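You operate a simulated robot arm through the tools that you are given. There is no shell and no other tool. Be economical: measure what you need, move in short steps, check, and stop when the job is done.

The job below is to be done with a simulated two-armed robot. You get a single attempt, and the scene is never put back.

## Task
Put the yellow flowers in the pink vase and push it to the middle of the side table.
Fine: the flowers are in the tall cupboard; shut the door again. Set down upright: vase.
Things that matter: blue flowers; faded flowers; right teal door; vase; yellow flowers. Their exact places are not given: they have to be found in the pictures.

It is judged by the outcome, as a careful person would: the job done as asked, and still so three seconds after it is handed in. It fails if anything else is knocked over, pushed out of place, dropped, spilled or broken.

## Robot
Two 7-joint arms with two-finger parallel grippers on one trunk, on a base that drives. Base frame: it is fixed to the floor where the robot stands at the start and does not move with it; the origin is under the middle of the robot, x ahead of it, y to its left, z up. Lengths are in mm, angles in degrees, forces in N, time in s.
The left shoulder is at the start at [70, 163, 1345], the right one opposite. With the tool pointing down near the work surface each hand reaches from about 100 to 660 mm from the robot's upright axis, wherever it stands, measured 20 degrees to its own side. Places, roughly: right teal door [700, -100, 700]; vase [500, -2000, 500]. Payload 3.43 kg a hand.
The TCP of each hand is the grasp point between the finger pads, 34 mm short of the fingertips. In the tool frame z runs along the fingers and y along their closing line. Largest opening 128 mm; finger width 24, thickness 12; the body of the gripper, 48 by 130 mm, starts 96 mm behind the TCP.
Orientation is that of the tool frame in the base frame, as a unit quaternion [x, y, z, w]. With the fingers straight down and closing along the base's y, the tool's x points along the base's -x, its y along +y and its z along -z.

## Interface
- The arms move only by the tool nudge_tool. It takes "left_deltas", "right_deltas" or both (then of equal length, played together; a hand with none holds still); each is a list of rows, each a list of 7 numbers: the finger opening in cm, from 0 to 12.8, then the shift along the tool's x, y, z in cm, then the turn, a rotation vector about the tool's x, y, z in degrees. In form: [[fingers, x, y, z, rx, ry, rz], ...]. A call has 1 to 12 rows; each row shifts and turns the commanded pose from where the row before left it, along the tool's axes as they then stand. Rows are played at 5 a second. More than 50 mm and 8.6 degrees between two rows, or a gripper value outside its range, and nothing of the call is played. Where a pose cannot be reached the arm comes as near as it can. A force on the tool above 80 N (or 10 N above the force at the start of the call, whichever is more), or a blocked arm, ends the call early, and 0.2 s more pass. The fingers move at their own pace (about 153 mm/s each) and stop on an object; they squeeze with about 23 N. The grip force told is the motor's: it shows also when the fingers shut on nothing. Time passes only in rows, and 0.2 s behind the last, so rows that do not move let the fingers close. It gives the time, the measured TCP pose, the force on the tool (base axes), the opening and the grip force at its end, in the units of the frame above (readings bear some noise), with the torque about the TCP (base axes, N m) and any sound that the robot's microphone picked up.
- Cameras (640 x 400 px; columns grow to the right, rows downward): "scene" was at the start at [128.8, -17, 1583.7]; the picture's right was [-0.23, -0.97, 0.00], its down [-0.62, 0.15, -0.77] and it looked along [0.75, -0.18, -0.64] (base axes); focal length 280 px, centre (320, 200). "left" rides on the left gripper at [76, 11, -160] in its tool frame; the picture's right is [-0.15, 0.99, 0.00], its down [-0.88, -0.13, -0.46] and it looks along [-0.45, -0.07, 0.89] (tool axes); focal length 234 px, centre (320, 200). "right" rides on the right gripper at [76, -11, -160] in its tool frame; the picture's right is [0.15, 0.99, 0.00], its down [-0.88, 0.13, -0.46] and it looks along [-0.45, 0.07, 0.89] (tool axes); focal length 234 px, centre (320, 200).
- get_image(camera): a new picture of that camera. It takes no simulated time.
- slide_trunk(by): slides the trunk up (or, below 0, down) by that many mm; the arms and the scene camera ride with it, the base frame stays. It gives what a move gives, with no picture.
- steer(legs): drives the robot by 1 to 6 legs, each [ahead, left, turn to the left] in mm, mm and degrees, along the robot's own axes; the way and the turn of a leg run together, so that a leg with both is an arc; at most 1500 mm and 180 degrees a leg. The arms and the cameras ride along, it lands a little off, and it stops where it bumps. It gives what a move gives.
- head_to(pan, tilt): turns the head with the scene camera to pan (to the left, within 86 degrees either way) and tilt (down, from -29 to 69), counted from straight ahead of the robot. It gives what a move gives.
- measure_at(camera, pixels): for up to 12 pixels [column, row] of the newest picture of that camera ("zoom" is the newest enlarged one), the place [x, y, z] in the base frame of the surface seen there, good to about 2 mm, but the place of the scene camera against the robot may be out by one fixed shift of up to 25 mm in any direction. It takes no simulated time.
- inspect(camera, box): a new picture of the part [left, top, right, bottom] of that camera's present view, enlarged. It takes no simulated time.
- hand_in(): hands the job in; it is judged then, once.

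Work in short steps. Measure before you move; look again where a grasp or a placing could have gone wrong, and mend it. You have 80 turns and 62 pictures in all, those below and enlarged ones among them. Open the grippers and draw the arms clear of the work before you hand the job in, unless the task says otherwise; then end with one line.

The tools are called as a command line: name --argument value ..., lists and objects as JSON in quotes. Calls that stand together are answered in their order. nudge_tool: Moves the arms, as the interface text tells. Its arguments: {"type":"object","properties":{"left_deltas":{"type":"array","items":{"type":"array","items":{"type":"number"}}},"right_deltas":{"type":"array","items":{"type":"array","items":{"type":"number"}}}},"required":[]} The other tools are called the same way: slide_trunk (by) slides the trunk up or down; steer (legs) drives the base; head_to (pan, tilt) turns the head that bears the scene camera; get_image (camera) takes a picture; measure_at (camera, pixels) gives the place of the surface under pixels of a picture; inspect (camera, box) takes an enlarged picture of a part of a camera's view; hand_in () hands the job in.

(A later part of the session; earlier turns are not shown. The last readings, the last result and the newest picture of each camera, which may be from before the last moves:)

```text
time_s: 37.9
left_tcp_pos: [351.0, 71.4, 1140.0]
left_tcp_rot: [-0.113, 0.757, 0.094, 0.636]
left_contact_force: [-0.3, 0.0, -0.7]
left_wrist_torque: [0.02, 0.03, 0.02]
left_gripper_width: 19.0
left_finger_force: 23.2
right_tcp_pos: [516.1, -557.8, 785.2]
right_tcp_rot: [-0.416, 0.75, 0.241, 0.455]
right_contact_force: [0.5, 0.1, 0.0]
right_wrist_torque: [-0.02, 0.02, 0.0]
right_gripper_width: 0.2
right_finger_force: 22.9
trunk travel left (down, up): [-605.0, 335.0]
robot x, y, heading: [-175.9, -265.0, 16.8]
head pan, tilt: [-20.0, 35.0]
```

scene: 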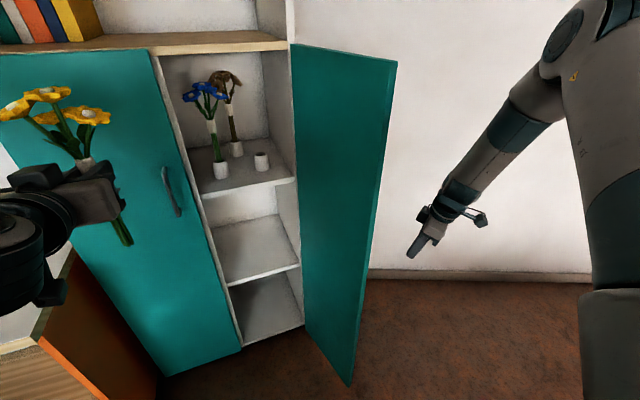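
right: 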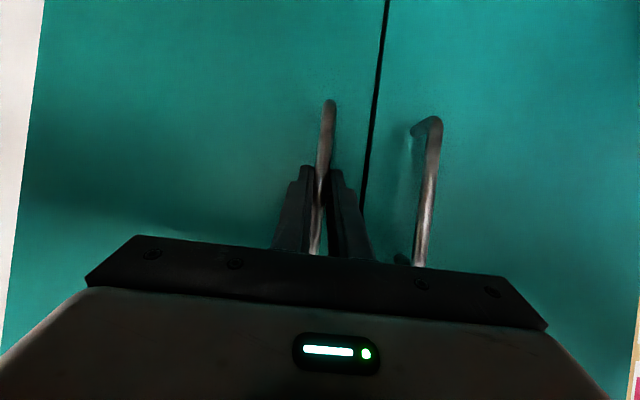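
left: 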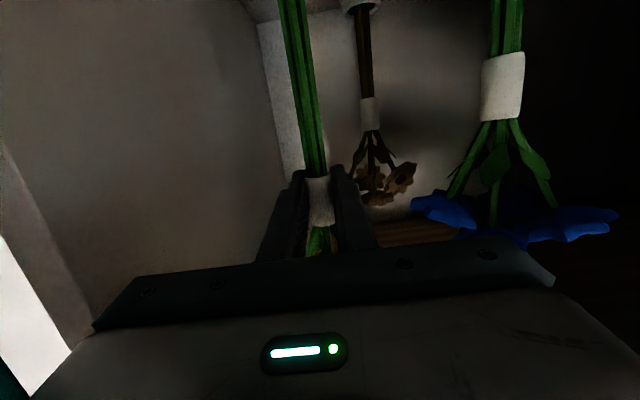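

The hand now points forward-left (tilt 62°) at z 785. I move it to the door's outer face and push the door left with the fingertips.

nudge_tool --right_deltas '[[0, -1.58, 1.85, 2.89, 0, 0, 0], [0, -1.58, 1.85, 2.89, 0, 0, 0], [0, -1.58, 1.85, 2.89, 0, 0, 0], [0, -1.58, 1.85, 2.89, 0, 0, 0], [0, -1.17, 2.42, 2.1, 0, 0, 0], [0, -1.17, 2.42, 2.1, 0, 0, 0], [0, -1.17, 2.42, 2.1, 0, 0, 0], [0, -1.17, 2.42, 2.1, 0, 0, 0], [0, -1.17, 2.42, 2.1, 0, 0, 0]]'

get_image --camera "scene"

```text
time_s: 39.8
left_tcp_pos: [351.7, 66.3, 1139.9]
left_tcp_rot: [-0.109, 0.758, 0.091, 0.636]
left_contact_force: [0.6, 0.7, -1.1]
left_wrist_torque: [0.0, -0.05, -0.02]
left_gripper_width: 19.0
left_finger_force: 22.9
right_tcp_pos: [577.4, -380.7, 833.4]
right_tcp_rot: [-0.415, 0.756, 0.243, 0.444]
right_contact_force: [-35.9, -25.8, 16.9]
right_wrist_torque: [1.22, -1.02, 0.83]
right_gripper_width: 0.0
right_finger_force: 23.2
right hand out of reach, approached as far as the arm can: row 3, 4, 5, 6, 7, 8, 9
trunk travel left (down, up): [-605.0, 335.0]
robot x, y, heading: [-174.6, -268.0, 16.5]
head pan, tilt: [-20.0, 35.0]
stopped in row 9 (right hand): the force on the tool passed its limit (the readings are from after the stop); the commanded pose is now the measured one
```

```text
33 pictures are left
```

scene: 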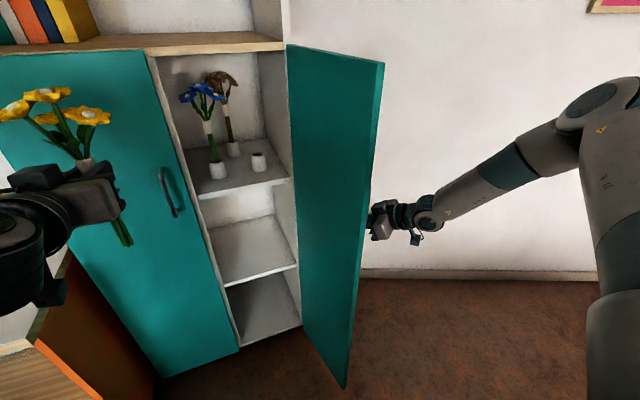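

Fingertips touch the door's outer face. Strafing the base left now swings it.

steer --legs '[[0, 160, 0]]'

get_image --camera "scene"

```text
time_s: 40.7
left_tcp_pos: [345.2, 95.7, 1139.6]
left_tcp_rot: [-0.108, 0.758, 0.09, 0.636]
left_contact_force: [-1.3, 1.0, -1.1]
left_wrist_torque: [-0.03, -0.03, -0.07]
left_gripper_width: 18.9
left_finger_force: 23.1
right_tcp_pos: [567.9, -351.5, 831.5]
right_tcp_rot: [-0.415, 0.758, 0.242, 0.442]
right_contact_force: [0.4, -0.2, 0.7]
right_wrist_torque: [-0.05, 0.01, -0.07]
right_gripper_width: 0.0
right_finger_force: 23.2
trunk travel left (down, up): [-605.0, 335.0]
robot x, y, heading: [-185.0, -234.6, 16.3]
head pan, tilt: [-20.0, 35.0]
stopped in leg 1: the robot was blocked; the commanded pose is now the measured one
```

```text
32 pictures are left
```

scene: 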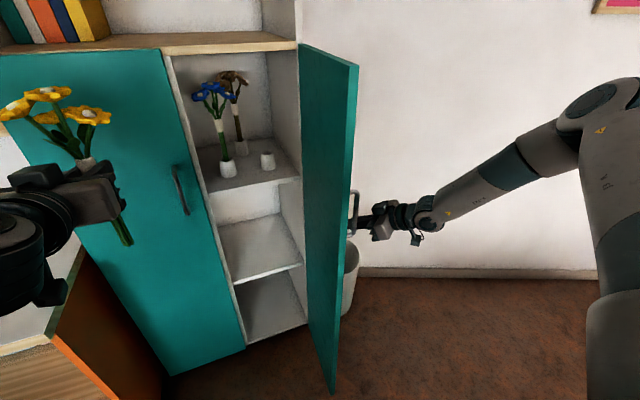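

The door swung some more by itself (now ~85°), and no force remains. I strafe left again in a smaller leg.

steer --legs '[[0, 120, 0]]'

get_image --camera "scene"

```text
time_s: 41.9
left_tcp_pos: [311.9, 208.4, 1140.3]
left_tcp_rot: [-0.107, 0.759, 0.09, 0.636]
left_contact_force: [-0.2, 1.1, -0.4]
left_wrist_torque: [0.02, 0.0, -0.02]
left_gripper_width: 19.0
left_finger_force: 23.2
right_tcp_pos: [534.5, -238.5, 829.5]
right_tcp_rot: [-0.413, 0.758, 0.242, 0.443]
right_contact_force: [-0.6, 0.5, -0.2]
right_wrist_torque: [-0.04, -0.01, 0.0]
right_gripper_width: 0.0
right_finger_force: 22.6
trunk travel left (down, up): [-605.0, 335.0]
robot x, y, heading: [-221.0, -122.8, 16.1]
head pan, tilt: [-20.0, 35.0]
```

```text
31 pictures are left
```

scene: 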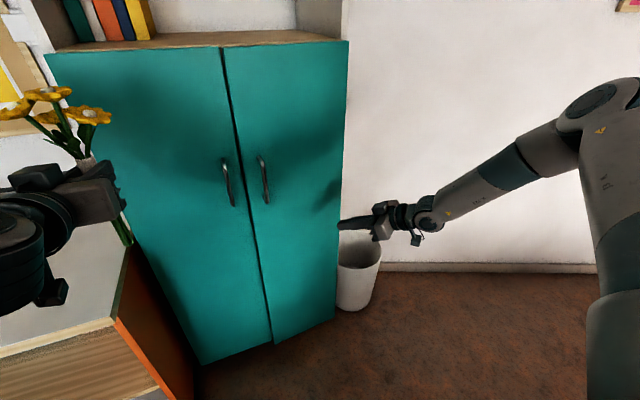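

The door swung shut by itself. I check that it is flush along the gap.

inspect --camera "scene" --box '[180, 30, 380, 350]'

measure_at --camera "scene" --pixels '[[222, 80], [236, 80], [240, 220], [254, 220], [262, 320], [276, 320], [200, 220], [330, 150], [150, 100]]'

```text
1.25 times, centred on (280, 190) of scene
```

zoom: 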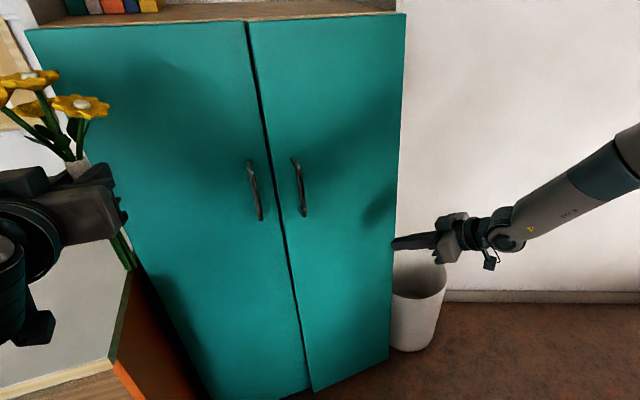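

```text
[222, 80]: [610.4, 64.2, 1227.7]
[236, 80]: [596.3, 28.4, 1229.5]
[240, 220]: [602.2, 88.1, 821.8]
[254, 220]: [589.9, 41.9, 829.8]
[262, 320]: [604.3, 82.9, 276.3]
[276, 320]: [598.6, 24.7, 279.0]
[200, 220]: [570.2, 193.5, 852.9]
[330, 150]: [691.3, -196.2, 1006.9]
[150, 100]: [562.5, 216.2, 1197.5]
```

The right door's edge still stands ~25 mm proud (about 5°). I turn the right hand 30° back toward forward and bring it in front of the door for a gentle push at r≈200 mm.

nudge_tool --right_deltas '[[0, 0, 0, 0, 6.6, 0.1, 3.5], [0, 0, 0, 0, 6.6, 0.1, 3.5], [0, 0, 0, 0, 6.6, 0.1, 3.5], [0, 0, 0, 0, 6.6, 0.1, 3.5], [0, -1.16, 2.54, 2.07, 0, 0, 0], [0, -1.16, 2.54, 2.07, 0, 0, 0], [0, -1.16, 2.54, 2.07, 0, 0, 0], [0, -1.16, 2.54, 2.07, 0, 0, 0], [0, -1.16, 2.54, 2.07, 0, 0, 0], [0, 0, 0, 0, 0, 0, 0]]'

```text
time_s: 44.1
left_tcp_pos: [311.6, 208.6, 1140.4]
left_tcp_rot: [-0.108, 0.759, 0.091, 0.636]
left_contact_force: [-0.2, -0.2, -0.4]
left_wrist_torque: [0.01, 0.04, 0.0]
left_gripper_width: 19.0
left_finger_force: 22.7
right_tcp_pos: [717.1, -288.7, 881.8]
right_tcp_rot: [-0.21, 0.839, 0.119, 0.488]
right_contact_force: [0.2, 0.5, 0.5]
right_wrist_torque: [-0.03, 0.02, -0.02]
right_gripper_width: 0.1
right_finger_force: 22.7
right hand out of reach, approached as far as the arm can: row 1, 2, 3, 4, 5, 6, 7, 8, 9
trunk travel left (down, up): [-605.0, 335.0]
robot x, y, heading: [-222.9, -126.5, 16.3]
head pan, tilt: [-20.0, 35.0]
```

The arm drifted to the right of the cupboard instead. I look before moving.

get_image --camera "scene"

```text
29 pictures are left
```

scene: 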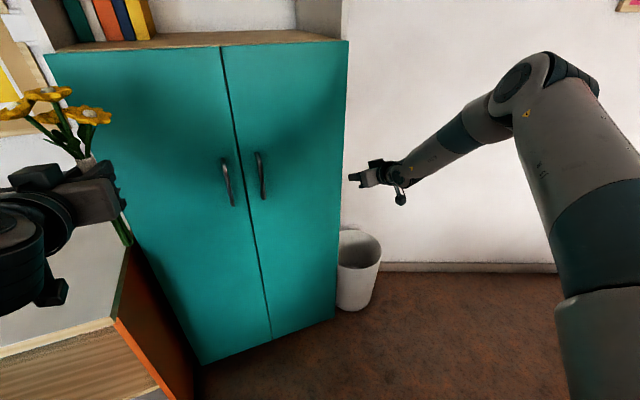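

The gap now looks even; I re-measure both sides of it.

measure_at --camera "scene" --pixels '[[222, 80], [236, 80], [236, 220], [256, 220], [258, 300], [274, 300], [200, 220], [330, 150], [150, 100], [244, 140], [224, 140]]'

```text
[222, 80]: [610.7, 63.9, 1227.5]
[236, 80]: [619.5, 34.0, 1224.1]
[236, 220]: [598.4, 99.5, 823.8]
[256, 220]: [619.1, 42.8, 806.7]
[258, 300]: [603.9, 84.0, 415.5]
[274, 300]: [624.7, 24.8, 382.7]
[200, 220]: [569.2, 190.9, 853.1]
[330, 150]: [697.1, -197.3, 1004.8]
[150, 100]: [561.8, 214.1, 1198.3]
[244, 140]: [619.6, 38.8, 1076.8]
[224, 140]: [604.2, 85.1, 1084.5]
```

The door is flush and shut. I retract the right hand and look toward the side table and the chairs to plan the drive.

nudge_tool --right_deltas '[[0, 0.5, 0, -4, 0, 0, 0], [0, 0.5, 0, -4, 0, 0, 0], [0, 0.5, 0, -4, 0, 0, 0], [0, 0.5, 0, -4, 0, 0, 0], [0, 0.5, 0, -4, 0, 0, 0], [0, 0.5, 0, -4, 0, 0, 0]]'

head_to --pan -86 --tilt 32

get_image --camera "scene"

```text
time_s: 45.5
left_tcp_pos: [309.7, 207.5, 1141.7]
left_tcp_rot: [-0.108, 0.759, 0.091, 0.636]
left_contact_force: [-0.4, 1.2, -0.1]
left_wrist_torque: [-0.02, 0.01, 0.03]
left_gripper_width: 19.0
left_finger_force: 23.4
right_tcp_pos: [521.4, -402.2, 976.7]
right_tcp_rot: [-0.208, 0.839, 0.117, 0.488]
right_contact_force: [0.2, 0.1, 0.1]
right_wrist_torque: [-0.02, 0.02, -0.01]
right_gripper_width: 0.1
right_finger_force: 22.7
right hand out of reach, approached as far as the arm can: row 1, 3
trunk travel left (down, up): [-605.0, 335.0]
robot x, y, heading: [-217.2, -120.7, 16.4]
head pan, tilt: [-20.0, 35.0]
```

```text
time_s: 46.9
left_tcp_pos: [312.1, 207.9, 1140.6]
left_tcp_rot: [-0.107, 0.759, 0.09, 0.636]
left_contact_force: [-0.2, 0.0, -0.8]
left_wrist_torque: [0.01, 0.02, 0.03]
left_gripper_width: 18.9
left_finger_force: 23.2
right_tcp_pos: [524.4, -399.9, 974.6]
right_tcp_rot: [-0.208, 0.839, 0.118, 0.489]
right_contact_force: [0.6, 0.0, -0.2]
right_wrist_torque: [0.01, 0.02, 0.04]
right_gripper_width: 0.0
right_finger_force: 22.8
trunk travel left (down, up): [-605.0, 335.0]
robot x, y, heading: [-215.5, -125.6, 16.1]
head pan, tilt: [-85.9, 32.0]
```

```text
28 pictures are left
```

scene: 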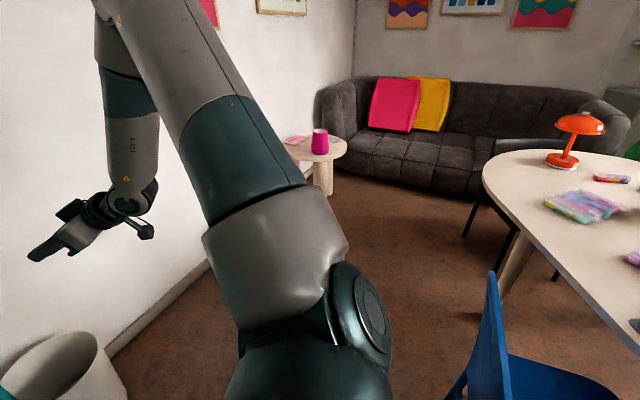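

The side table with the pink vase is at (318,145). I measure the vase, table, sofa, chair, dining table and wall.

measure_at --camera "scene" --pixels '[[320, 142], [319, 152], [342, 150], [295, 140], [325, 185], [335, 110], [440, 190], [483, 175], [470, 230], [490, 290], [455, 395], [200, 270]]'

inspect --camera "scene" --box '[270, 110, 370, 210]'

```text
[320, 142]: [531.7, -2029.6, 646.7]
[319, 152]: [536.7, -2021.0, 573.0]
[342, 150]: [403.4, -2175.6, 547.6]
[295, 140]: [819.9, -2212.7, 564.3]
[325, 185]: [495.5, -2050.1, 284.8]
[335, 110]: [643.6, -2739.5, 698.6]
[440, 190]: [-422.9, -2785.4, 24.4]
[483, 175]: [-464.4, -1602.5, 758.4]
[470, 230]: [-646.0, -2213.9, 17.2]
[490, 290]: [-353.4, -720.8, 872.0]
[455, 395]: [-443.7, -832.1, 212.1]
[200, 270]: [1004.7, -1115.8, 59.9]
```

```text
4.00 times, centred on (320, 160) of scene
```

zoom: 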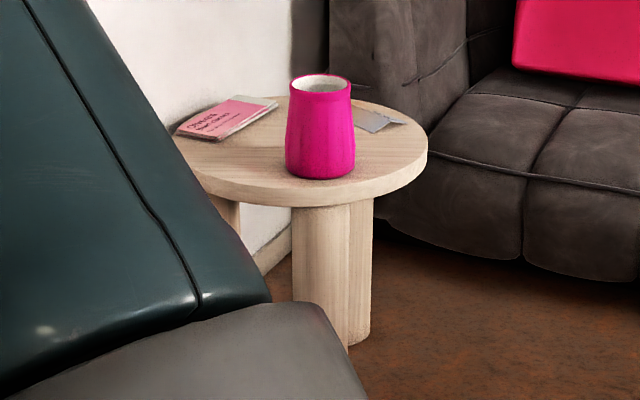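

Corridor: wall at x≈1000, chair back at (-353,-720, top 850), table edge x≈-464. I raise the trunk 120 mm for clearance over the chair back and turn right on the spot to face -y.

slide_trunk --by 120

steer --legs '[[0, 0, -106]]'

head_to --pan 0 --tilt 38

get_image --camera "scene"

```text
time_s: 48.4
left_tcp_pos: [313.5, 206.9, 1260.8]
left_tcp_rot: [-0.106, 0.758, 0.09, 0.637]
left_contact_force: [-0.3, 0.1, -0.7]
left_wrist_torque: [-0.02, 0.0, 0.0]
left_gripper_width: 19.3
left_finger_force: 23.0
right_tcp_pos: [523.7, -402.0, 1095.7]
right_tcp_rot: [-0.209, 0.84, 0.118, 0.487]
right_contact_force: [-0.4, -0.2, 0.4]
right_wrist_torque: [-0.01, -0.03, 0.01]
right_gripper_width: 0.0
right_finger_force: 23.3
trunk travel left (down, up): [-725.0, 215.0]
robot x, y, heading: [-216.0, -125.8, 15.9]
head pan, tilt: [-85.9, 32.0]
```

```text
time_s: 53.2
left_tcp_pos: [-40.5, -724.2, 1261.0]
left_tcp_rot: [0.539, 0.544, -0.452, 0.457]
left_contact_force: [0.0, -0.2, -0.3]
left_wrist_torque: [-0.03, 0.0, 0.01]
left_gripper_width: 19.1
left_finger_force: 23.1
right_tcp_pos: [-684.1, -765.5, 1095.4]
right_tcp_rot: [0.542, 0.673, -0.318, 0.389]
right_contact_force: [-0.5, -0.1, 0.1]
right_wrist_torque: [0.01, 0.03, 0.0]
right_gripper_width: 0.1
right_finger_force: 22.7
trunk travel left (down, up): [-725.0, 215.0]
robot x, y, heading: [-216.5, -123.6, -89.2]
head pan, tilt: [-85.9, 32.0]
```

```text
time_s: 54.8
left_tcp_pos: [-39.4, -725.1, 1261.5]
left_tcp_rot: [0.539, 0.545, -0.452, 0.458]
left_contact_force: [0.1, 0.2, -0.5]
left_wrist_torque: [0.01, 0.01, 0.0]
left_gripper_width: 18.8
left_finger_force: 23.2
right_tcp_pos: [-683.7, -765.1, 1094.5]
right_tcp_rot: [0.542, 0.674, -0.318, 0.388]
right_contact_force: [-0.3, 0.6, -0.2]
right_wrist_torque: [-0.02, 0.0, 0.02]
right_gripper_width: 0.2
right_finger_force: 23.2
trunk travel left (down, up): [-725.0, 215.0]
robot x, y, heading: [-217.8, -122.0, -89.3]
head pan, tilt: [0.0, 38.0]
```

```text
26 pictures are left
```

scene: 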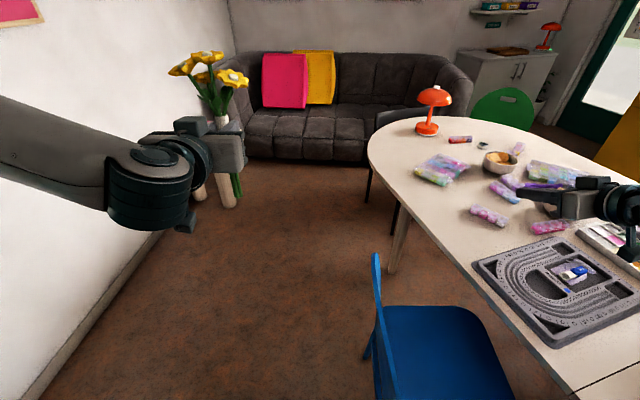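

Clear corridor to the side table. I drive diagonally forward-left in two legs, to about (382,-1170).

steer --legs '[[300, 350, 0], [750, 250, 0]]'

head_to --pan 10 --tilt 45

get_image --camera "scene"

```text
time_s: 61.4
left_tcp_pos: [563.6, -1764.1, 1260.6]
left_tcp_rot: [0.541, 0.543, -0.454, 0.456]
left_contact_force: [0.0, 0.1, 0.5]
left_wrist_torque: [-0.01, -0.01, 0.0]
left_gripper_width: 18.9
left_finger_force: 23.0
right_tcp_pos: [-80.1, -1802.8, 1096.1]
right_tcp_rot: [0.543, 0.673, -0.318, 0.388]
right_contact_force: [0.2, 0.1, -0.1]
right_wrist_torque: [-0.03, -0.02, 0.0]
right_gripper_width: 0.1
right_finger_force: 22.4
trunk travel left (down, up): [-725.0, 215.0]
robot x, y, heading: [383.5, -1162.5, -89.8]
head pan, tilt: [0.0, 38.0]
```

```text
time_s: 62.1
left_tcp_pos: [563.7, -1764.6, 1261.4]
left_tcp_rot: [0.54, 0.543, -0.453, 0.456]
left_contact_force: [0.2, 0.5, -1.1]
left_wrist_torque: [0.01, 0.01, 0.01]
left_gripper_width: 19.0
left_finger_force: 22.9
right_tcp_pos: [-80.5, -1804.0, 1094.6]
right_tcp_rot: [0.544, 0.672, -0.319, 0.388]
right_contact_force: [-0.3, -1.0, -0.1]
right_wrist_torque: [-0.03, 0.0, -0.01]
right_gripper_width: 0.0
right_finger_force: 23.2
trunk travel left (down, up): [-725.0, 215.0]
robot x, y, heading: [390.0, -1163.2, -89.7]
head pan, tilt: [10.0, 45.0]
```

```text
25 pictures are left
```

scene: 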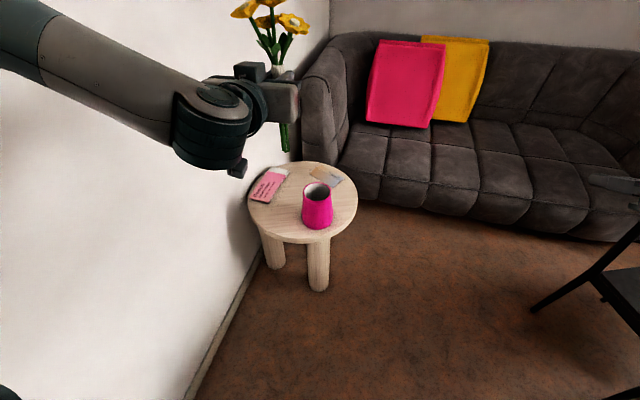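

I zoom in on the table to measure the vase and the table's outline.

inspect --camera "scene" --box '[235, 145, 375, 265]'

```text
3.33 times, centred on (305, 205) of scene
```

zoom: 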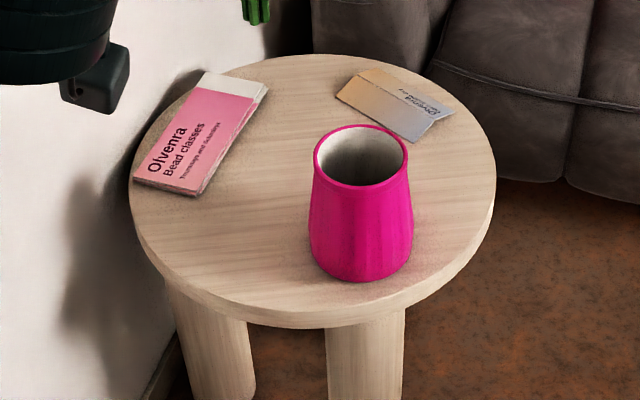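

measure_at --camera "zoom" --pixels '[[495, 180], [131, 190], [290, 312], [310, 60], [314, 155], [408, 160], [360, 186], [361, 127], [360, 280], [312, 250], [200, 192], [428, 135]]'

```text
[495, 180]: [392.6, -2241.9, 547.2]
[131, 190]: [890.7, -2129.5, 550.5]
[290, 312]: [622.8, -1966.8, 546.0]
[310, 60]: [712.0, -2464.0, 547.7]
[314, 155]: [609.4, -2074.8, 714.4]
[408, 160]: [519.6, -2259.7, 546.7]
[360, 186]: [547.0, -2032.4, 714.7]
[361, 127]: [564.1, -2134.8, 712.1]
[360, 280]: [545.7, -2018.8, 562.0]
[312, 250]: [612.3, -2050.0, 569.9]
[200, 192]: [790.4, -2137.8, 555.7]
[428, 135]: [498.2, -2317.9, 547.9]
```

Vase rim centre ≈ (556,-2083), top z ≈ 692 true, radius ≈ 52; table centre ≈ (645,-2219), R ≈ 254. The bouquet's foot is ~153 mm below the TCP. I drive forward so it is just short of the vase, then lower the trunk with the foot still above the rim.

steer --legs '[[230, -5, 0]]'

slide_trunk --by -340

get_image --camera "left"

get_image --camera "scene"

```text
time_s: 63.8
left_tcp_pos: [559.6, -1991.9, 1263.3]
left_tcp_rot: [0.541, 0.542, -0.454, 0.456]
left_contact_force: [0.3, 0.7, -1.2]
left_wrist_torque: [-0.02, -0.03, -0.02]
left_gripper_width: 18.9
left_finger_force: 22.7
right_tcp_pos: [-85.0, -2030.0, 1095.6]
right_tcp_rot: [0.544, 0.672, -0.319, 0.388]
right_contact_force: [0.1, -0.3, 0.2]
right_wrist_torque: [-0.02, 0.04, -0.01]
right_gripper_width: 0.0
right_finger_force: 22.8
trunk travel left (down, up): [-725.0, 215.0]
robot x, y, heading: [385.5, -1388.7, -89.8]
head pan, tilt: [10.0, 45.0]
```

```text
time_s: 67.2
left_tcp_pos: [558.7, -1993.1, 920.7]
left_tcp_rot: [0.542, 0.542, -0.454, 0.455]
left_contact_force: [1.0, 0.8, -0.1]
left_wrist_torque: [-0.03, 0.0, -0.03]
left_gripper_width: 19.0
left_finger_force: 23.2
right_tcp_pos: [-84.7, -2029.3, 755.6]
right_tcp_rot: [0.543, 0.672, -0.319, 0.389]
right_contact_force: [0.0, 0.2, 0.4]
right_wrist_torque: [-0.01, -0.03, 0.01]
right_gripper_width: 0.1
right_finger_force: 23.1
trunk travel left (down, up): [-385.0, 555.0]
robot x, y, heading: [384.5, -1389.3, -89.5]
head pan, tilt: [10.0, 45.0]
```

```text
23 pictures are left
```

left: 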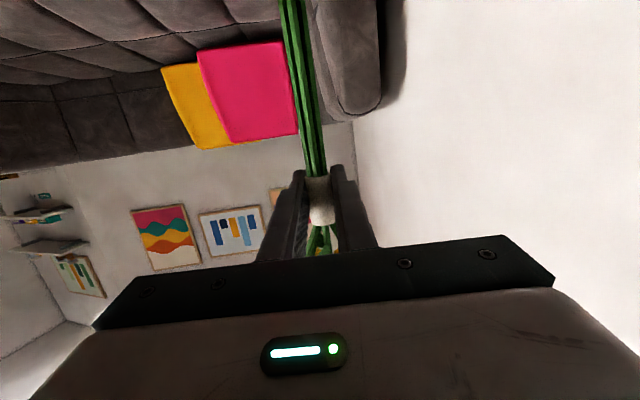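

```text
22 pictures are left
```

scene: 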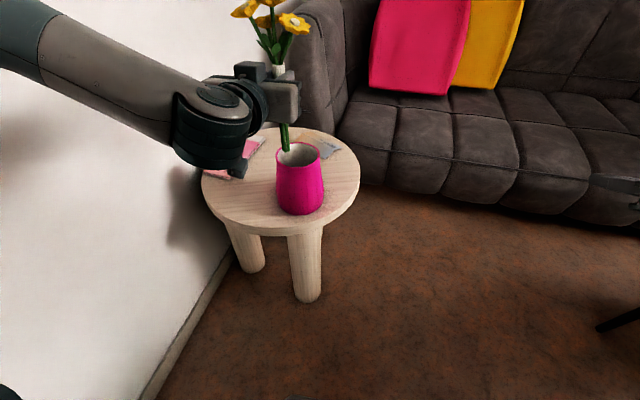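

In the scene view the stem foot is near (286,150) and the rim at (299,155). I zoom for a relative measurement (both share the camera shift).

inspect --camera "scene" --box '[250, 90, 350, 230]'

```text
2.86 times, centred on (300, 160) of scene
```

zoom: 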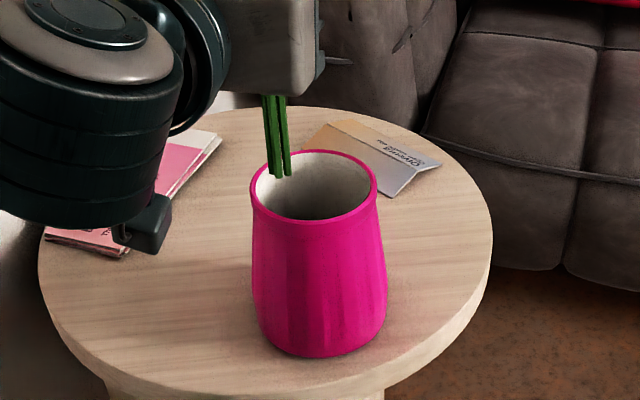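

measure_at --camera "zoom" --pixels '[[279, 170], [275, 150], [278, 120], [313, 219], [320, 153], [252, 185], [376, 185], [490, 220], [40, 250], [290, 108], [300, 394], [320, 352]]'

```text
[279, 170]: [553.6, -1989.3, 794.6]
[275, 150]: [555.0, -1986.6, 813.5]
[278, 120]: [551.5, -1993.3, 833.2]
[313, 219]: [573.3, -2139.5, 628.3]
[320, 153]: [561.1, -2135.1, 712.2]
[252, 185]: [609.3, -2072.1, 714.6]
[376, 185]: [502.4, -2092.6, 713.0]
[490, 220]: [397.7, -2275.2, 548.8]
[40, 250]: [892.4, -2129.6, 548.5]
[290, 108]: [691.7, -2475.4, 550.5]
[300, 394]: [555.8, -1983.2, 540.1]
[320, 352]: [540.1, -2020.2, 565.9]
```

Stem foot needs to go +3 mm in x and 88 mm forward. I advance with the arm, then lower the trunk most of the way.

nudge_tool --left_deltas '[[0, -0.51, 0.1, 2.89, 0, 0, 0], [0, -0.51, 0.1, 2.89, 0, 0, 0], [0, -0.51, 0.1, 2.89, 0, 0, 0], [0, 0, 0, 0, 0, 0, 0]]'

slide_trunk --by -65

inspect --camera "scene" --box '[240, 60, 360, 200]'

get_image --camera "left"

```text
time_s: 68.2
left_tcp_pos: [562.8, -2081.4, 920.7]
left_tcp_rot: [0.54, 0.542, -0.454, 0.456]
left_contact_force: [0.1, 0.0, 0.0]
left_wrist_torque: [0.0, -0.02, -0.01]
left_gripper_width: 19.0
left_finger_force: 23.1
right_tcp_pos: [-85.1, -2029.8, 755.1]
right_tcp_rot: [0.545, 0.672, -0.319, 0.388]
right_contact_force: [-0.1, -0.4, 0.6]
right_wrist_torque: [0.0, 0.0, 0.0]
right_gripper_width: 0.1
right_finger_force: 23.6
trunk travel left (down, up): [-385.0, 555.0]
robot x, y, heading: [384.9, -1390.4, -89.6]
head pan, tilt: [10.0, 45.0]
```

```text
time_s: 69.2
left_tcp_pos: [561.4, -2080.0, 855.7]
left_tcp_rot: [0.54, 0.543, -0.453, 0.456]
left_contact_force: [-0.5, 0.3, -0.3]
left_wrist_torque: [0.01, 0.01, 0.01]
left_gripper_width: 18.9
left_finger_force: 23.2
right_tcp_pos: [-85.3, -2029.2, 691.4]
right_tcp_rot: [0.544, 0.672, -0.319, 0.388]
right_contact_force: [0.5, 0.9, -0.2]
right_wrist_torque: [0.01, 0.01, -0.01]
right_gripper_width: 0.1
right_finger_force: 23.2
trunk travel left (down, up): [-320.0, 620.0]
robot x, y, heading: [380.7, -1388.4, -89.7]
head pan, tilt: [10.0, 45.0]
```

```text
2.86 times, centred on (300, 130) of scene
```

zoom: 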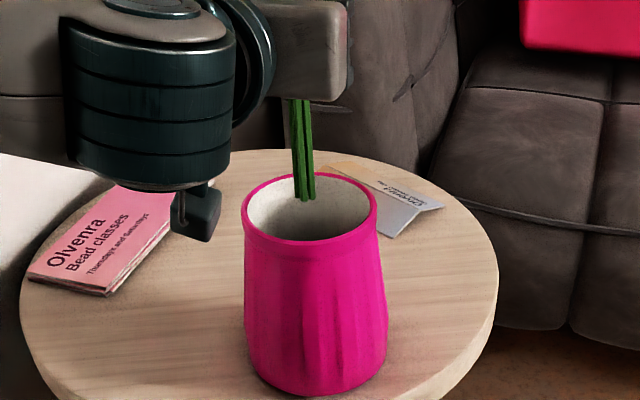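

```text
19 pictures are left
```

left: 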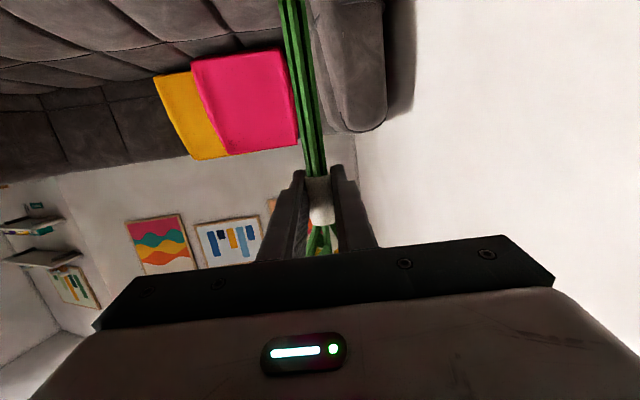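

The foot is over the mouth centre at (303,200). I lower the trunk 100 mm, then check before the last 38 mm.

slide_trunk --by -100

inspect --camera "scene" --box '[240, 20, 360, 160]'

```text
time_s: 70.5
left_tcp_pos: [561.6, -2080.3, 756.9]
left_tcp_rot: [0.541, 0.542, -0.454, 0.456]
left_contact_force: [0.0, 0.2, -1.2]
left_wrist_torque: [0.01, -0.01, -0.02]
left_gripper_width: 18.9
left_finger_force: 22.9
right_tcp_pos: [-85.3, -2029.7, 590.2]
right_tcp_rot: [0.544, 0.672, -0.319, 0.388]
right_contact_force: [0.8, -0.8, 0.0]
right_wrist_torque: [0.02, 0.01, 0.02]
right_gripper_width: 0.0
right_finger_force: 22.9
trunk travel left (down, up): [-220.0, 720.0]
robot x, y, heading: [387.1, -1390.5, -89.8]
head pan, tilt: [10.0, 45.0]
```

```text
2.86 times, centred on (300, 90) of scene
```

zoom: 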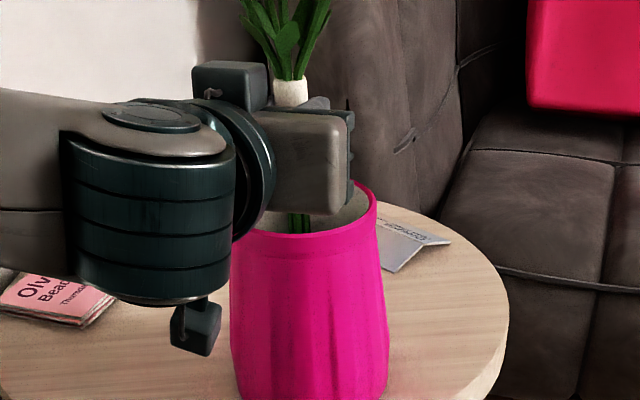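

The stems are inside the vase with no contact force. Lower 36 mm more, then release.

slide_trunk --by -36

nudge_tool --left_deltas '[[2.6, 0, 0, 0, 0, 0, 0], [3.4, 0, 0, 0, 0, 0, 0], [4.5, 0, 0, 0, 0, 0, 0], [4.5, 0, 0, 0, 0, 0, 0]]'

get_image --camera "scene"

get_image --camera "left"

```text
time_s: 71.3
left_tcp_pos: [561.1, -2080.5, 720.0]
left_tcp_rot: [0.541, 0.543, -0.453, 0.455]
left_contact_force: [0.0, -0.7, -0.2]
left_wrist_torque: [0.02, 0.02, 0.01]
left_gripper_width: 18.9
left_finger_force: 22.6
right_tcp_pos: [-85.2, -2030.5, 555.1]
right_tcp_rot: [0.544, 0.672, -0.319, 0.389]
right_contact_force: [0.1, 0.8, -0.2]
right_wrist_torque: [0.01, 0.0, 0.0]
right_gripper_width: 0.1
right_finger_force: 22.9
trunk travel left (down, up): [-184.0, 756.0]
robot x, y, heading: [385.5, -1386.3, -89.6]
head pan, tilt: [10.0, 45.0]
```

```text
time_s: 72.3
left_tcp_pos: [562.1, -2080.1, 720.8]
left_tcp_rot: [0.541, 0.542, -0.454, 0.455]
left_contact_force: [-1.3, 0.8, -0.3]
left_wrist_torque: [0.0, -0.01, 0.02]
left_gripper_width: 45.2
left_finger_force: 0.2
right_tcp_pos: [-85.0, -2029.1, 554.5]
right_tcp_rot: [0.544, 0.673, -0.318, 0.388]
right_contact_force: [-1.3, -0.5, 0.3]
right_wrist_torque: [0.02, 0.03, -0.01]
right_gripper_width: 0.0
right_finger_force: 23.3
trunk travel left (down, up): [-184.0, 756.0]
robot x, y, heading: [383.9, -1392.8, -89.8]
head pan, tilt: [10.0, 45.0]
```

```text
17 pictures are left
```

scene: 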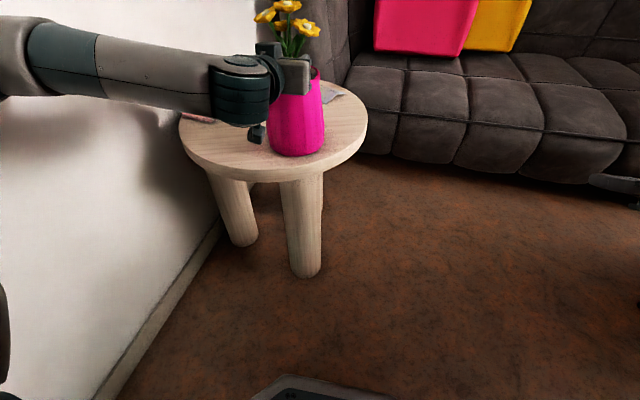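

```text
16 pictures are left
```

left: 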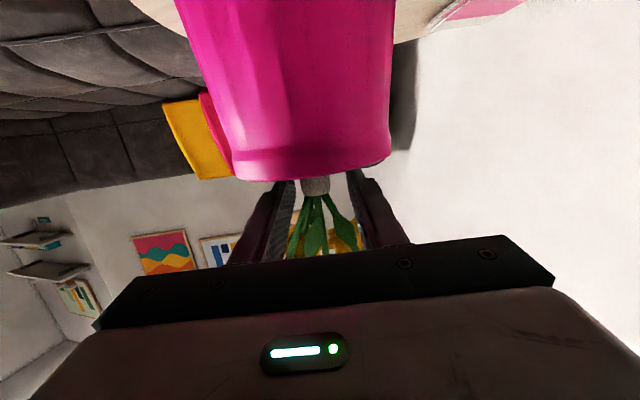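

The bouquet dropped into the vase. I open a bit wider and back the left hand off level.

nudge_tool --left_deltas '[[8, 0, 0, 0, 0, 0, 0], [8, 0.35, 0, -1.97, 0, 0, 0], [8, 0.52, 0, -2.95, 0, 0, 0], [8, 0.52, 0, -2.95, 0, 0, 0], [8, 0.7, 0, -3.94, 0, 0, 0], [8, 0.7, 0, -3.94, 0, 0, 0]]'

get_image --camera "left"

```text
time_s: 73.7
left_tcp_pos: [545.5, -1986.1, 734.1]
left_tcp_rot: [0.541, 0.543, -0.453, 0.456]
left_contact_force: [-0.9, 0.1, -0.2]
left_wrist_torque: [0.03, 0.0, 0.03]
left_gripper_width: 80.1
left_finger_force: 0.0
left hand out of reach, approached as far as the arm can: row 5, 6
right_tcp_pos: [-86.6, -2029.8, 554.8]
right_tcp_rot: [0.544, 0.672, -0.318, 0.388]
right_contact_force: [0.1, 0.4, -1.1]
right_wrist_torque: [0.0, -0.03, 0.0]
right_gripper_width: 0.2
right_finger_force: 22.8
trunk travel left (down, up): [-184.0, 756.0]
robot x, y, heading: [385.5, -1391.5, -89.7]
head pan, tilt: [10.0, 45.0]
```

```text
15 pictures are left
```

left: 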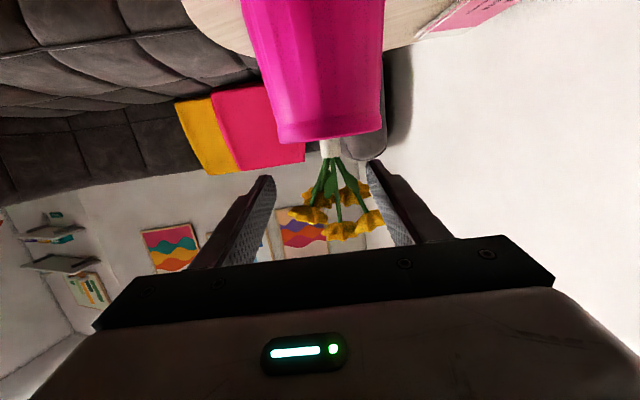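

The flowers stand in the vase. To push it toward the table centre (direction ≈ heading -57°), I back off, shift right and turn left 33° so the left hand can push straight ahead.

steer --legs '[[-150, -136, 0], [0, 0, 33]]'

nudge_tool --left_deltas '[[7, 0, -2.5, 0, 0, 7, 0], [7, 0, -2.5, 0, 0, 7, 0], [7, 0, -2.5, 0, 0, 7, 0], [7, 0, -2.5, 0, 0, 7, 0], [7, 0, -2.5, 0, 0, 7, 0], [7, 0, 0, 0, 0, 0, 0]]'

head_to --pan 0 --tilt 35

get_image --camera "scene"

```text
time_s: 76.9
left_tcp_pos: [704.9, -1653.8, 733.0]
left_tcp_rot: [0.365, 0.673, -0.307, 0.565]
left_contact_force: [0.0, -0.5, -0.4]
left_wrist_torque: [0.0, 0.02, 0.0]
left_gripper_width: 80.0
left_finger_force: 0.0
right_tcp_pos: [199.1, -2033.7, 554.7]
right_tcp_rot: [0.332, 0.799, -0.196, 0.462]
right_contact_force: [0.1, -0.3, 0.5]
right_wrist_torque: [-0.01, -0.02, 0.0]
right_gripper_width: 0.1
right_finger_force: 22.7
trunk travel left (down, up): [-184.0, 756.0]
robot x, y, heading: [247.8, -1241.2, -56.8]
head pan, tilt: [10.0, 45.0]
```

```text
time_s: 78.3
left_tcp_pos: [601.3, -1721.7, 734.8]
left_tcp_rot: [0.44, 0.813, -0.181, 0.336]
left_contact_force: [-0.2, 0.1, -0.4]
left_wrist_torque: [-0.01, 0.01, 0.0]
left_gripper_width: 70.0
left_finger_force: 0.1
right_tcp_pos: [198.6, -2033.9, 554.8]
right_tcp_rot: [0.333, 0.799, -0.196, 0.462]
right_contact_force: [0.1, 0.0, 0.4]
right_wrist_torque: [0.0, -0.01, 0.01]
right_gripper_width: 0.1
right_finger_force: 23.3
trunk travel left (down, up): [-184.0, 756.0]
robot x, y, heading: [246.0, -1240.2, -56.8]
head pan, tilt: [10.0, 45.0]
```

```text
time_s: 79.1
left_tcp_pos: [600.5, -1721.3, 733.8]
left_tcp_rot: [0.439, 0.812, -0.182, 0.338]
left_contact_force: [0.1, -0.4, -0.2]
left_wrist_torque: [0.02, -0.01, -0.01]
left_gripper_width: 69.9
left_finger_force: 0.1
right_tcp_pos: [198.9, -2034.0, 554.0]
right_tcp_rot: [0.331, 0.798, -0.196, 0.463]
right_contact_force: [-0.2, -0.1, -0.1]
right_wrist_torque: [0.0, -0.01, 0.01]
right_gripper_width: 0.1
right_finger_force: 23.3
trunk travel left (down, up): [-184.0, 756.0]
robot x, y, heading: [246.0, -1242.8, -56.5]
head pan, tilt: [0.0, 35.0]
```

```text
14 pictures are left
```

scene: 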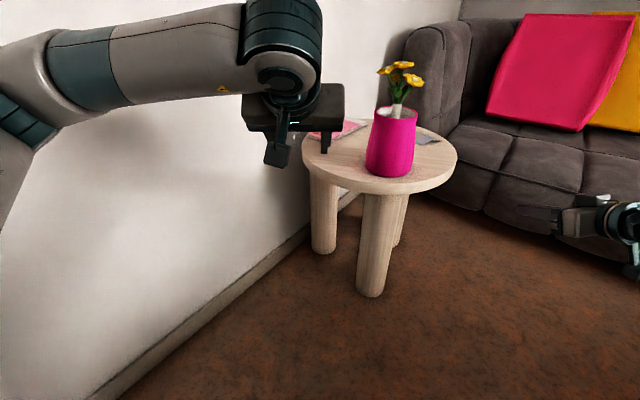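

The right hand would pass close to the table on advancing, so I pull it back and right first; and I measure vase and table from here.

nudge_tool --right_deltas '[[0, 0, -1.5, -4, 0, 0, 0], [0, 0, -1.5, -4, 0, 0, 0], [0, 0, -1.5, -4, 0, 0, 0], [0, 0, -1.5, -4, 0, 0, 0], [0, 0, -1.5, -4, 0, 0, 0]]'

inspect --camera "scene" --box '[290, 50, 470, 210]'

```text
time_s: 80.3
left_tcp_pos: [600.4, -1721.4, 733.8]
left_tcp_rot: [0.44, 0.812, -0.181, 0.337]
left_contact_force: [-0.4, 0.2, 0.0]
left_wrist_torque: [0.02, 0.0, -0.03]
left_gripper_width: 70.1
left_finger_force: 0.1
right_tcp_pos: [24.6, -1962.3, 654.7]
right_tcp_rot: [0.333, 0.798, -0.196, 0.462]
right_contact_force: [-0.2, -0.6, 0.7]
right_wrist_torque: [-0.04, 0.01, -0.02]
right_gripper_width: 0.0
right_finger_force: 23.2
trunk travel left (down, up): [-184.0, 756.0]
robot x, y, heading: [244.4, -1239.7, -56.5]
head pan, tilt: [0.0, 35.0]
```

```text
2.50 times, centred on (380, 130) of scene
```

zoom: 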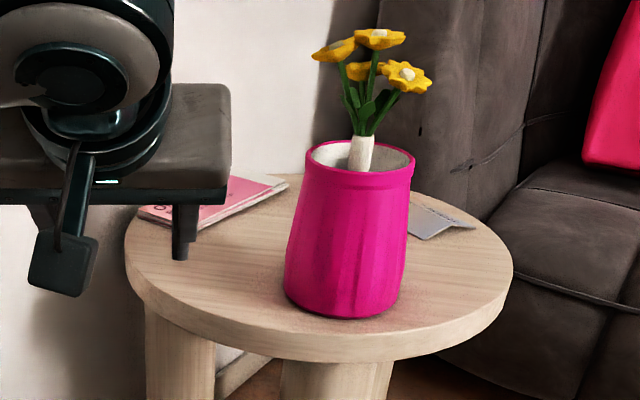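

measure_at --camera "zoom" --pixels '[[308, 156], [413, 163], [360, 177], [345, 312], [290, 285], [402, 270], [127, 260], [511, 265], [330, 345], [440, 330], [240, 335], [182, 250]]'

```text
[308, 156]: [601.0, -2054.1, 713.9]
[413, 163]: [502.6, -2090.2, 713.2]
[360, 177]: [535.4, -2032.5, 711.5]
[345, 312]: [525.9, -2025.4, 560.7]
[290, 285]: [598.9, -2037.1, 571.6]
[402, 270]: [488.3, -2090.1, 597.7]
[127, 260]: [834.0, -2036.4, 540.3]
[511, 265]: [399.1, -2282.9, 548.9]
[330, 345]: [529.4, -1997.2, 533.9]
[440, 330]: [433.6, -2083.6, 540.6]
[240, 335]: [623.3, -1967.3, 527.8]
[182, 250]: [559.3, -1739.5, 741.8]
```

Vase centre ≈ (553,-2081), table centre ≈ (645,-2219): push 166 mm along heading -56°. I bring the base forward/right, then lower the left hand behind the vase (45° tilt, fingers 70 mm apart as a cradle).

steer --legs '[[155, -150, 0]]'

nudge_tool --left_deltas '[[7, 2.83, -2.2, 2.83, 0, 0, 0], [7, 2.83, -2.2, 2.83, 0, 0, 0], [7, 2.83, -2.2, 2.83, 0, 0, 0], [7, 2.83, -2.2, 2.83, 0, 0, 0], [7, 0, 0, 0, 0, 0, 0]]'

get_image --camera "left"

get_image --camera "scene"

```text
time_s: 81.9
left_tcp_pos: [560.8, -1934.7, 733.8]
left_tcp_rot: [0.44, 0.813, -0.182, 0.337]
left_contact_force: [-0.4, 0.0, -0.6]
left_wrist_torque: [-0.01, 0.0, 0.01]
left_gripper_width: 69.9
left_finger_force: 0.1
right_tcp_pos: [-17.0, -2172.7, 655.5]
right_tcp_rot: [0.332, 0.799, -0.196, 0.462]
right_contact_force: [-0.2, 0.1, -0.7]
right_wrist_torque: [-0.01, 0.0, 0.01]
right_gripper_width: 0.1
right_finger_force: 22.8
trunk travel left (down, up): [-184.0, 756.0]
robot x, y, heading: [204.4, -1457.3, -56.7]
head pan, tilt: [0.0, 35.0]
```

```text
time_s: 83.1
left_tcp_pos: [486.4, -1982.1, 574.1]
left_tcp_rot: [0.44, 0.812, -0.182, 0.337]
left_contact_force: [-0.1, -0.5, 0.2]
left_wrist_torque: [0.01, 0.01, 0.01]
left_gripper_width: 70.1
left_finger_force: 0.2
right_tcp_pos: [-17.4, -2176.2, 654.1]
right_tcp_rot: [0.331, 0.799, -0.195, 0.463]
right_contact_force: [0.1, 0.1, -0.6]
right_wrist_torque: [-0.01, -0.03, 0.01]
right_gripper_width: 0.2
right_finger_force: 22.7
trunk travel left (down, up): [-184.0, 756.0]
robot x, y, heading: [204.9, -1451.1, -56.6]
head pan, tilt: [0.0, 35.0]
```

```text
12 pictures are left
```

left: 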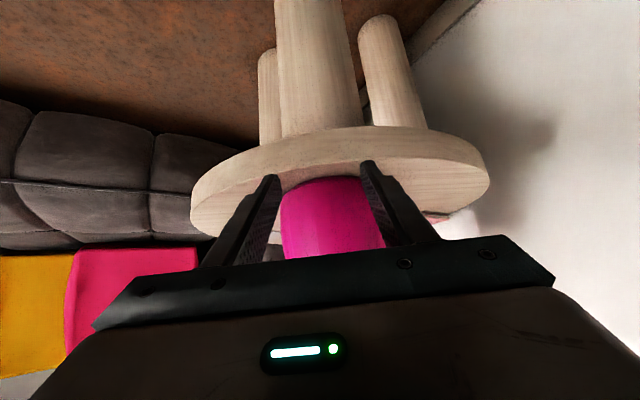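

```text
11 pictures are left
```

scene: 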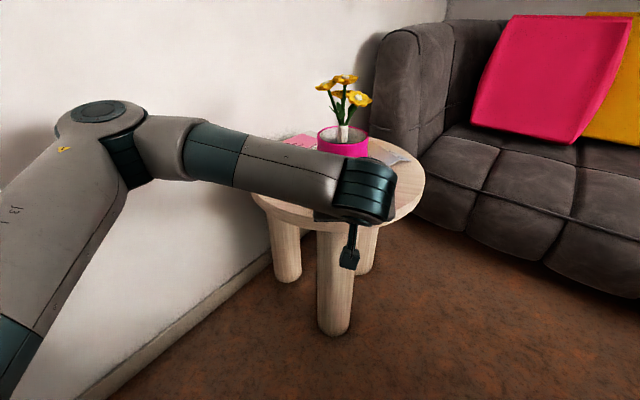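

The vase is centred between the fingers. I measure it and the table shift-free with the left camera.

measure_at --camera "left" --pixels '[[330, 190], [332, 215], [330, 240], [285, 220], [376, 225], [340, 160], [193, 205], [487, 182], [300, 170], [430, 190], [273, 180], [365, 165]]'

```text
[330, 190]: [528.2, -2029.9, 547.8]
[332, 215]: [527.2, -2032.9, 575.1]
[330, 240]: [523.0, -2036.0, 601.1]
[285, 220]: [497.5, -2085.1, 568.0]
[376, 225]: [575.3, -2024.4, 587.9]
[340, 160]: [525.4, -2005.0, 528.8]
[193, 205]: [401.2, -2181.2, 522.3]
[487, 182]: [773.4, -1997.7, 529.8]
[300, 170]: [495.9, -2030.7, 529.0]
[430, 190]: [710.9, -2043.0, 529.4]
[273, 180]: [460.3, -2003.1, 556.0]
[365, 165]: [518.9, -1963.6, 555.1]
```

Vase ≈ (556,-2081), 121 mm ahead of the TCP, centred within 4 mm; the table top is z≈529. I push slowly: 40 mm approach, then 120 mm at 6 cm/s.

nudge_tool --left_deltas '[[7, -1.41, 0.2, 1.41, 0, 0, 0], [7, -1.41, 0.2, 1.41, 0, 0, 0], [7, -0.85, 0, 0.85, 0, 0, 0], [7, -0.85, 0, 0.85, 0, 0, 0], [7, -0.85, 0, 0.85, 0, 0, 0], [7, -0.85, 0, 0.85, 0, 0, 0], [7, -0.85, 0, 0.85, 0, 0, 0], [7, -0.85, 0, 0.85, 0, 0, 0], [7, -0.85, 0, 0.85, 0, 0, 0], [7, -0.85, 0, 0.85, 0, 0, 0], [7, -0.85, 0, 0.85, 0, 0, 0], [7, -0.85, 0, 0.85, 0, 0, 0]]'

inspect --camera "scene" --box '[230, 50, 450, 240]'

get_image --camera "left"

```text
time_s: 85.7
left_tcp_pos: [578.0, -2113.7, 573.2]
left_tcp_rot: [0.441, 0.812, -0.182, 0.336]
left_contact_force: [-1.1, 2.8, 1.4]
left_wrist_torque: [-0.01, 0.03, 0.04]
left_gripper_width: 71.2
left_finger_force: 1.5
right_tcp_pos: [-17.7, -2175.2, 654.9]
right_tcp_rot: [0.331, 0.798, -0.196, 0.463]
right_contact_force: [-0.2, -0.3, 0.3]
right_wrist_torque: [0.0, -0.04, 0.01]
right_gripper_width: 0.1
right_finger_force: 23.5
trunk travel left (down, up): [-184.0, 756.0]
robot x, y, heading: [204.0, -1457.0, -56.8]
head pan, tilt: [0.0, 35.0]
```

```text
2.11 times, centred on (340, 145) of scene
```

zoom: 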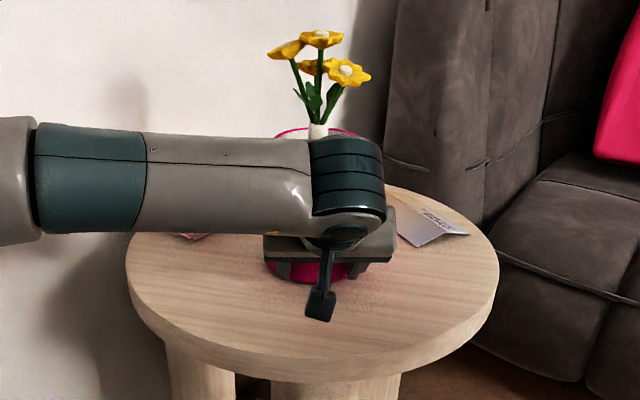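

```text
9 pictures are left
```

left: 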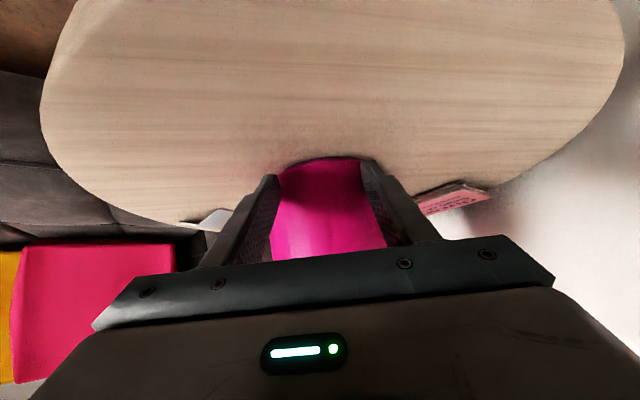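

The vase slid upright. From the left camera I measure the table's rim and the vase front to find the remaining distance.

measure_at --camera "left" --pixels '[[45, 100], [60, 155], [100, 200], [150, 217], [618, 70], [590, 115], [540, 155], [620, 30], [322, 162], [322, 185], [75, 20], [285, 195]]'

```text
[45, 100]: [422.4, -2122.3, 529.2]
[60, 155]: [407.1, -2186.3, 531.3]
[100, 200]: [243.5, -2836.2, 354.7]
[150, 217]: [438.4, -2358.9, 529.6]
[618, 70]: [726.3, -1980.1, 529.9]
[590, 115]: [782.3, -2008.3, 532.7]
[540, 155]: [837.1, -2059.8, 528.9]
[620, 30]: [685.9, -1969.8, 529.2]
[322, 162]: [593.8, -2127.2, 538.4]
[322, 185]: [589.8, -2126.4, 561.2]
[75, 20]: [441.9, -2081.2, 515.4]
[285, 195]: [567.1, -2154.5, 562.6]
```

Rim fit gives the true table centre ≈ (649,-2221); the vase is now ≈ (622,-2174). Push 53 mm more.

nudge_tool --left_deltas '[[7, -0.75, -0.06, 0.75, 0, 0, 0], [7, -0.75, -0.06, 0.75, 0, 0, 0], [7, -0.75, -0.06, 0.75, 0, 0, 0], [7, -0.75, -0.06, 0.75, 0, 0, 0], [7, -0.75, -0.06, 0.75, 0, 0, 0], [7, 0, 0, 0, 0, 0, 0]]'

get_image --camera "left"

```text
time_s: 87.1
left_tcp_pos: [603.6, -2159.0, 573.1]
left_tcp_rot: [0.44, 0.812, -0.182, 0.337]
left_contact_force: [-1.4, 3.5, 0.8]
left_wrist_torque: [0.06, 0.04, 0.04]
left_gripper_width: 71.7
left_finger_force: 1.1
right_tcp_pos: [-17.1, -2174.9, 654.9]
right_tcp_rot: [0.332, 0.799, -0.196, 0.462]
right_contact_force: [0.3, -0.2, 0.9]
right_wrist_torque: [-0.02, 0.04, 0.02]
right_gripper_width: 0.0
right_finger_force: 23.1
trunk travel left (down, up): [-184.0, 756.0]
robot x, y, heading: [205.9, -1452.9, -56.9]
head pan, tilt: [0.0, 35.0]
```

```text
8 pictures are left
```

left: 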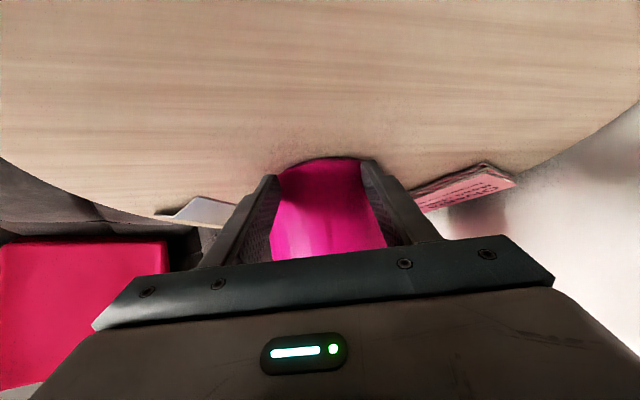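

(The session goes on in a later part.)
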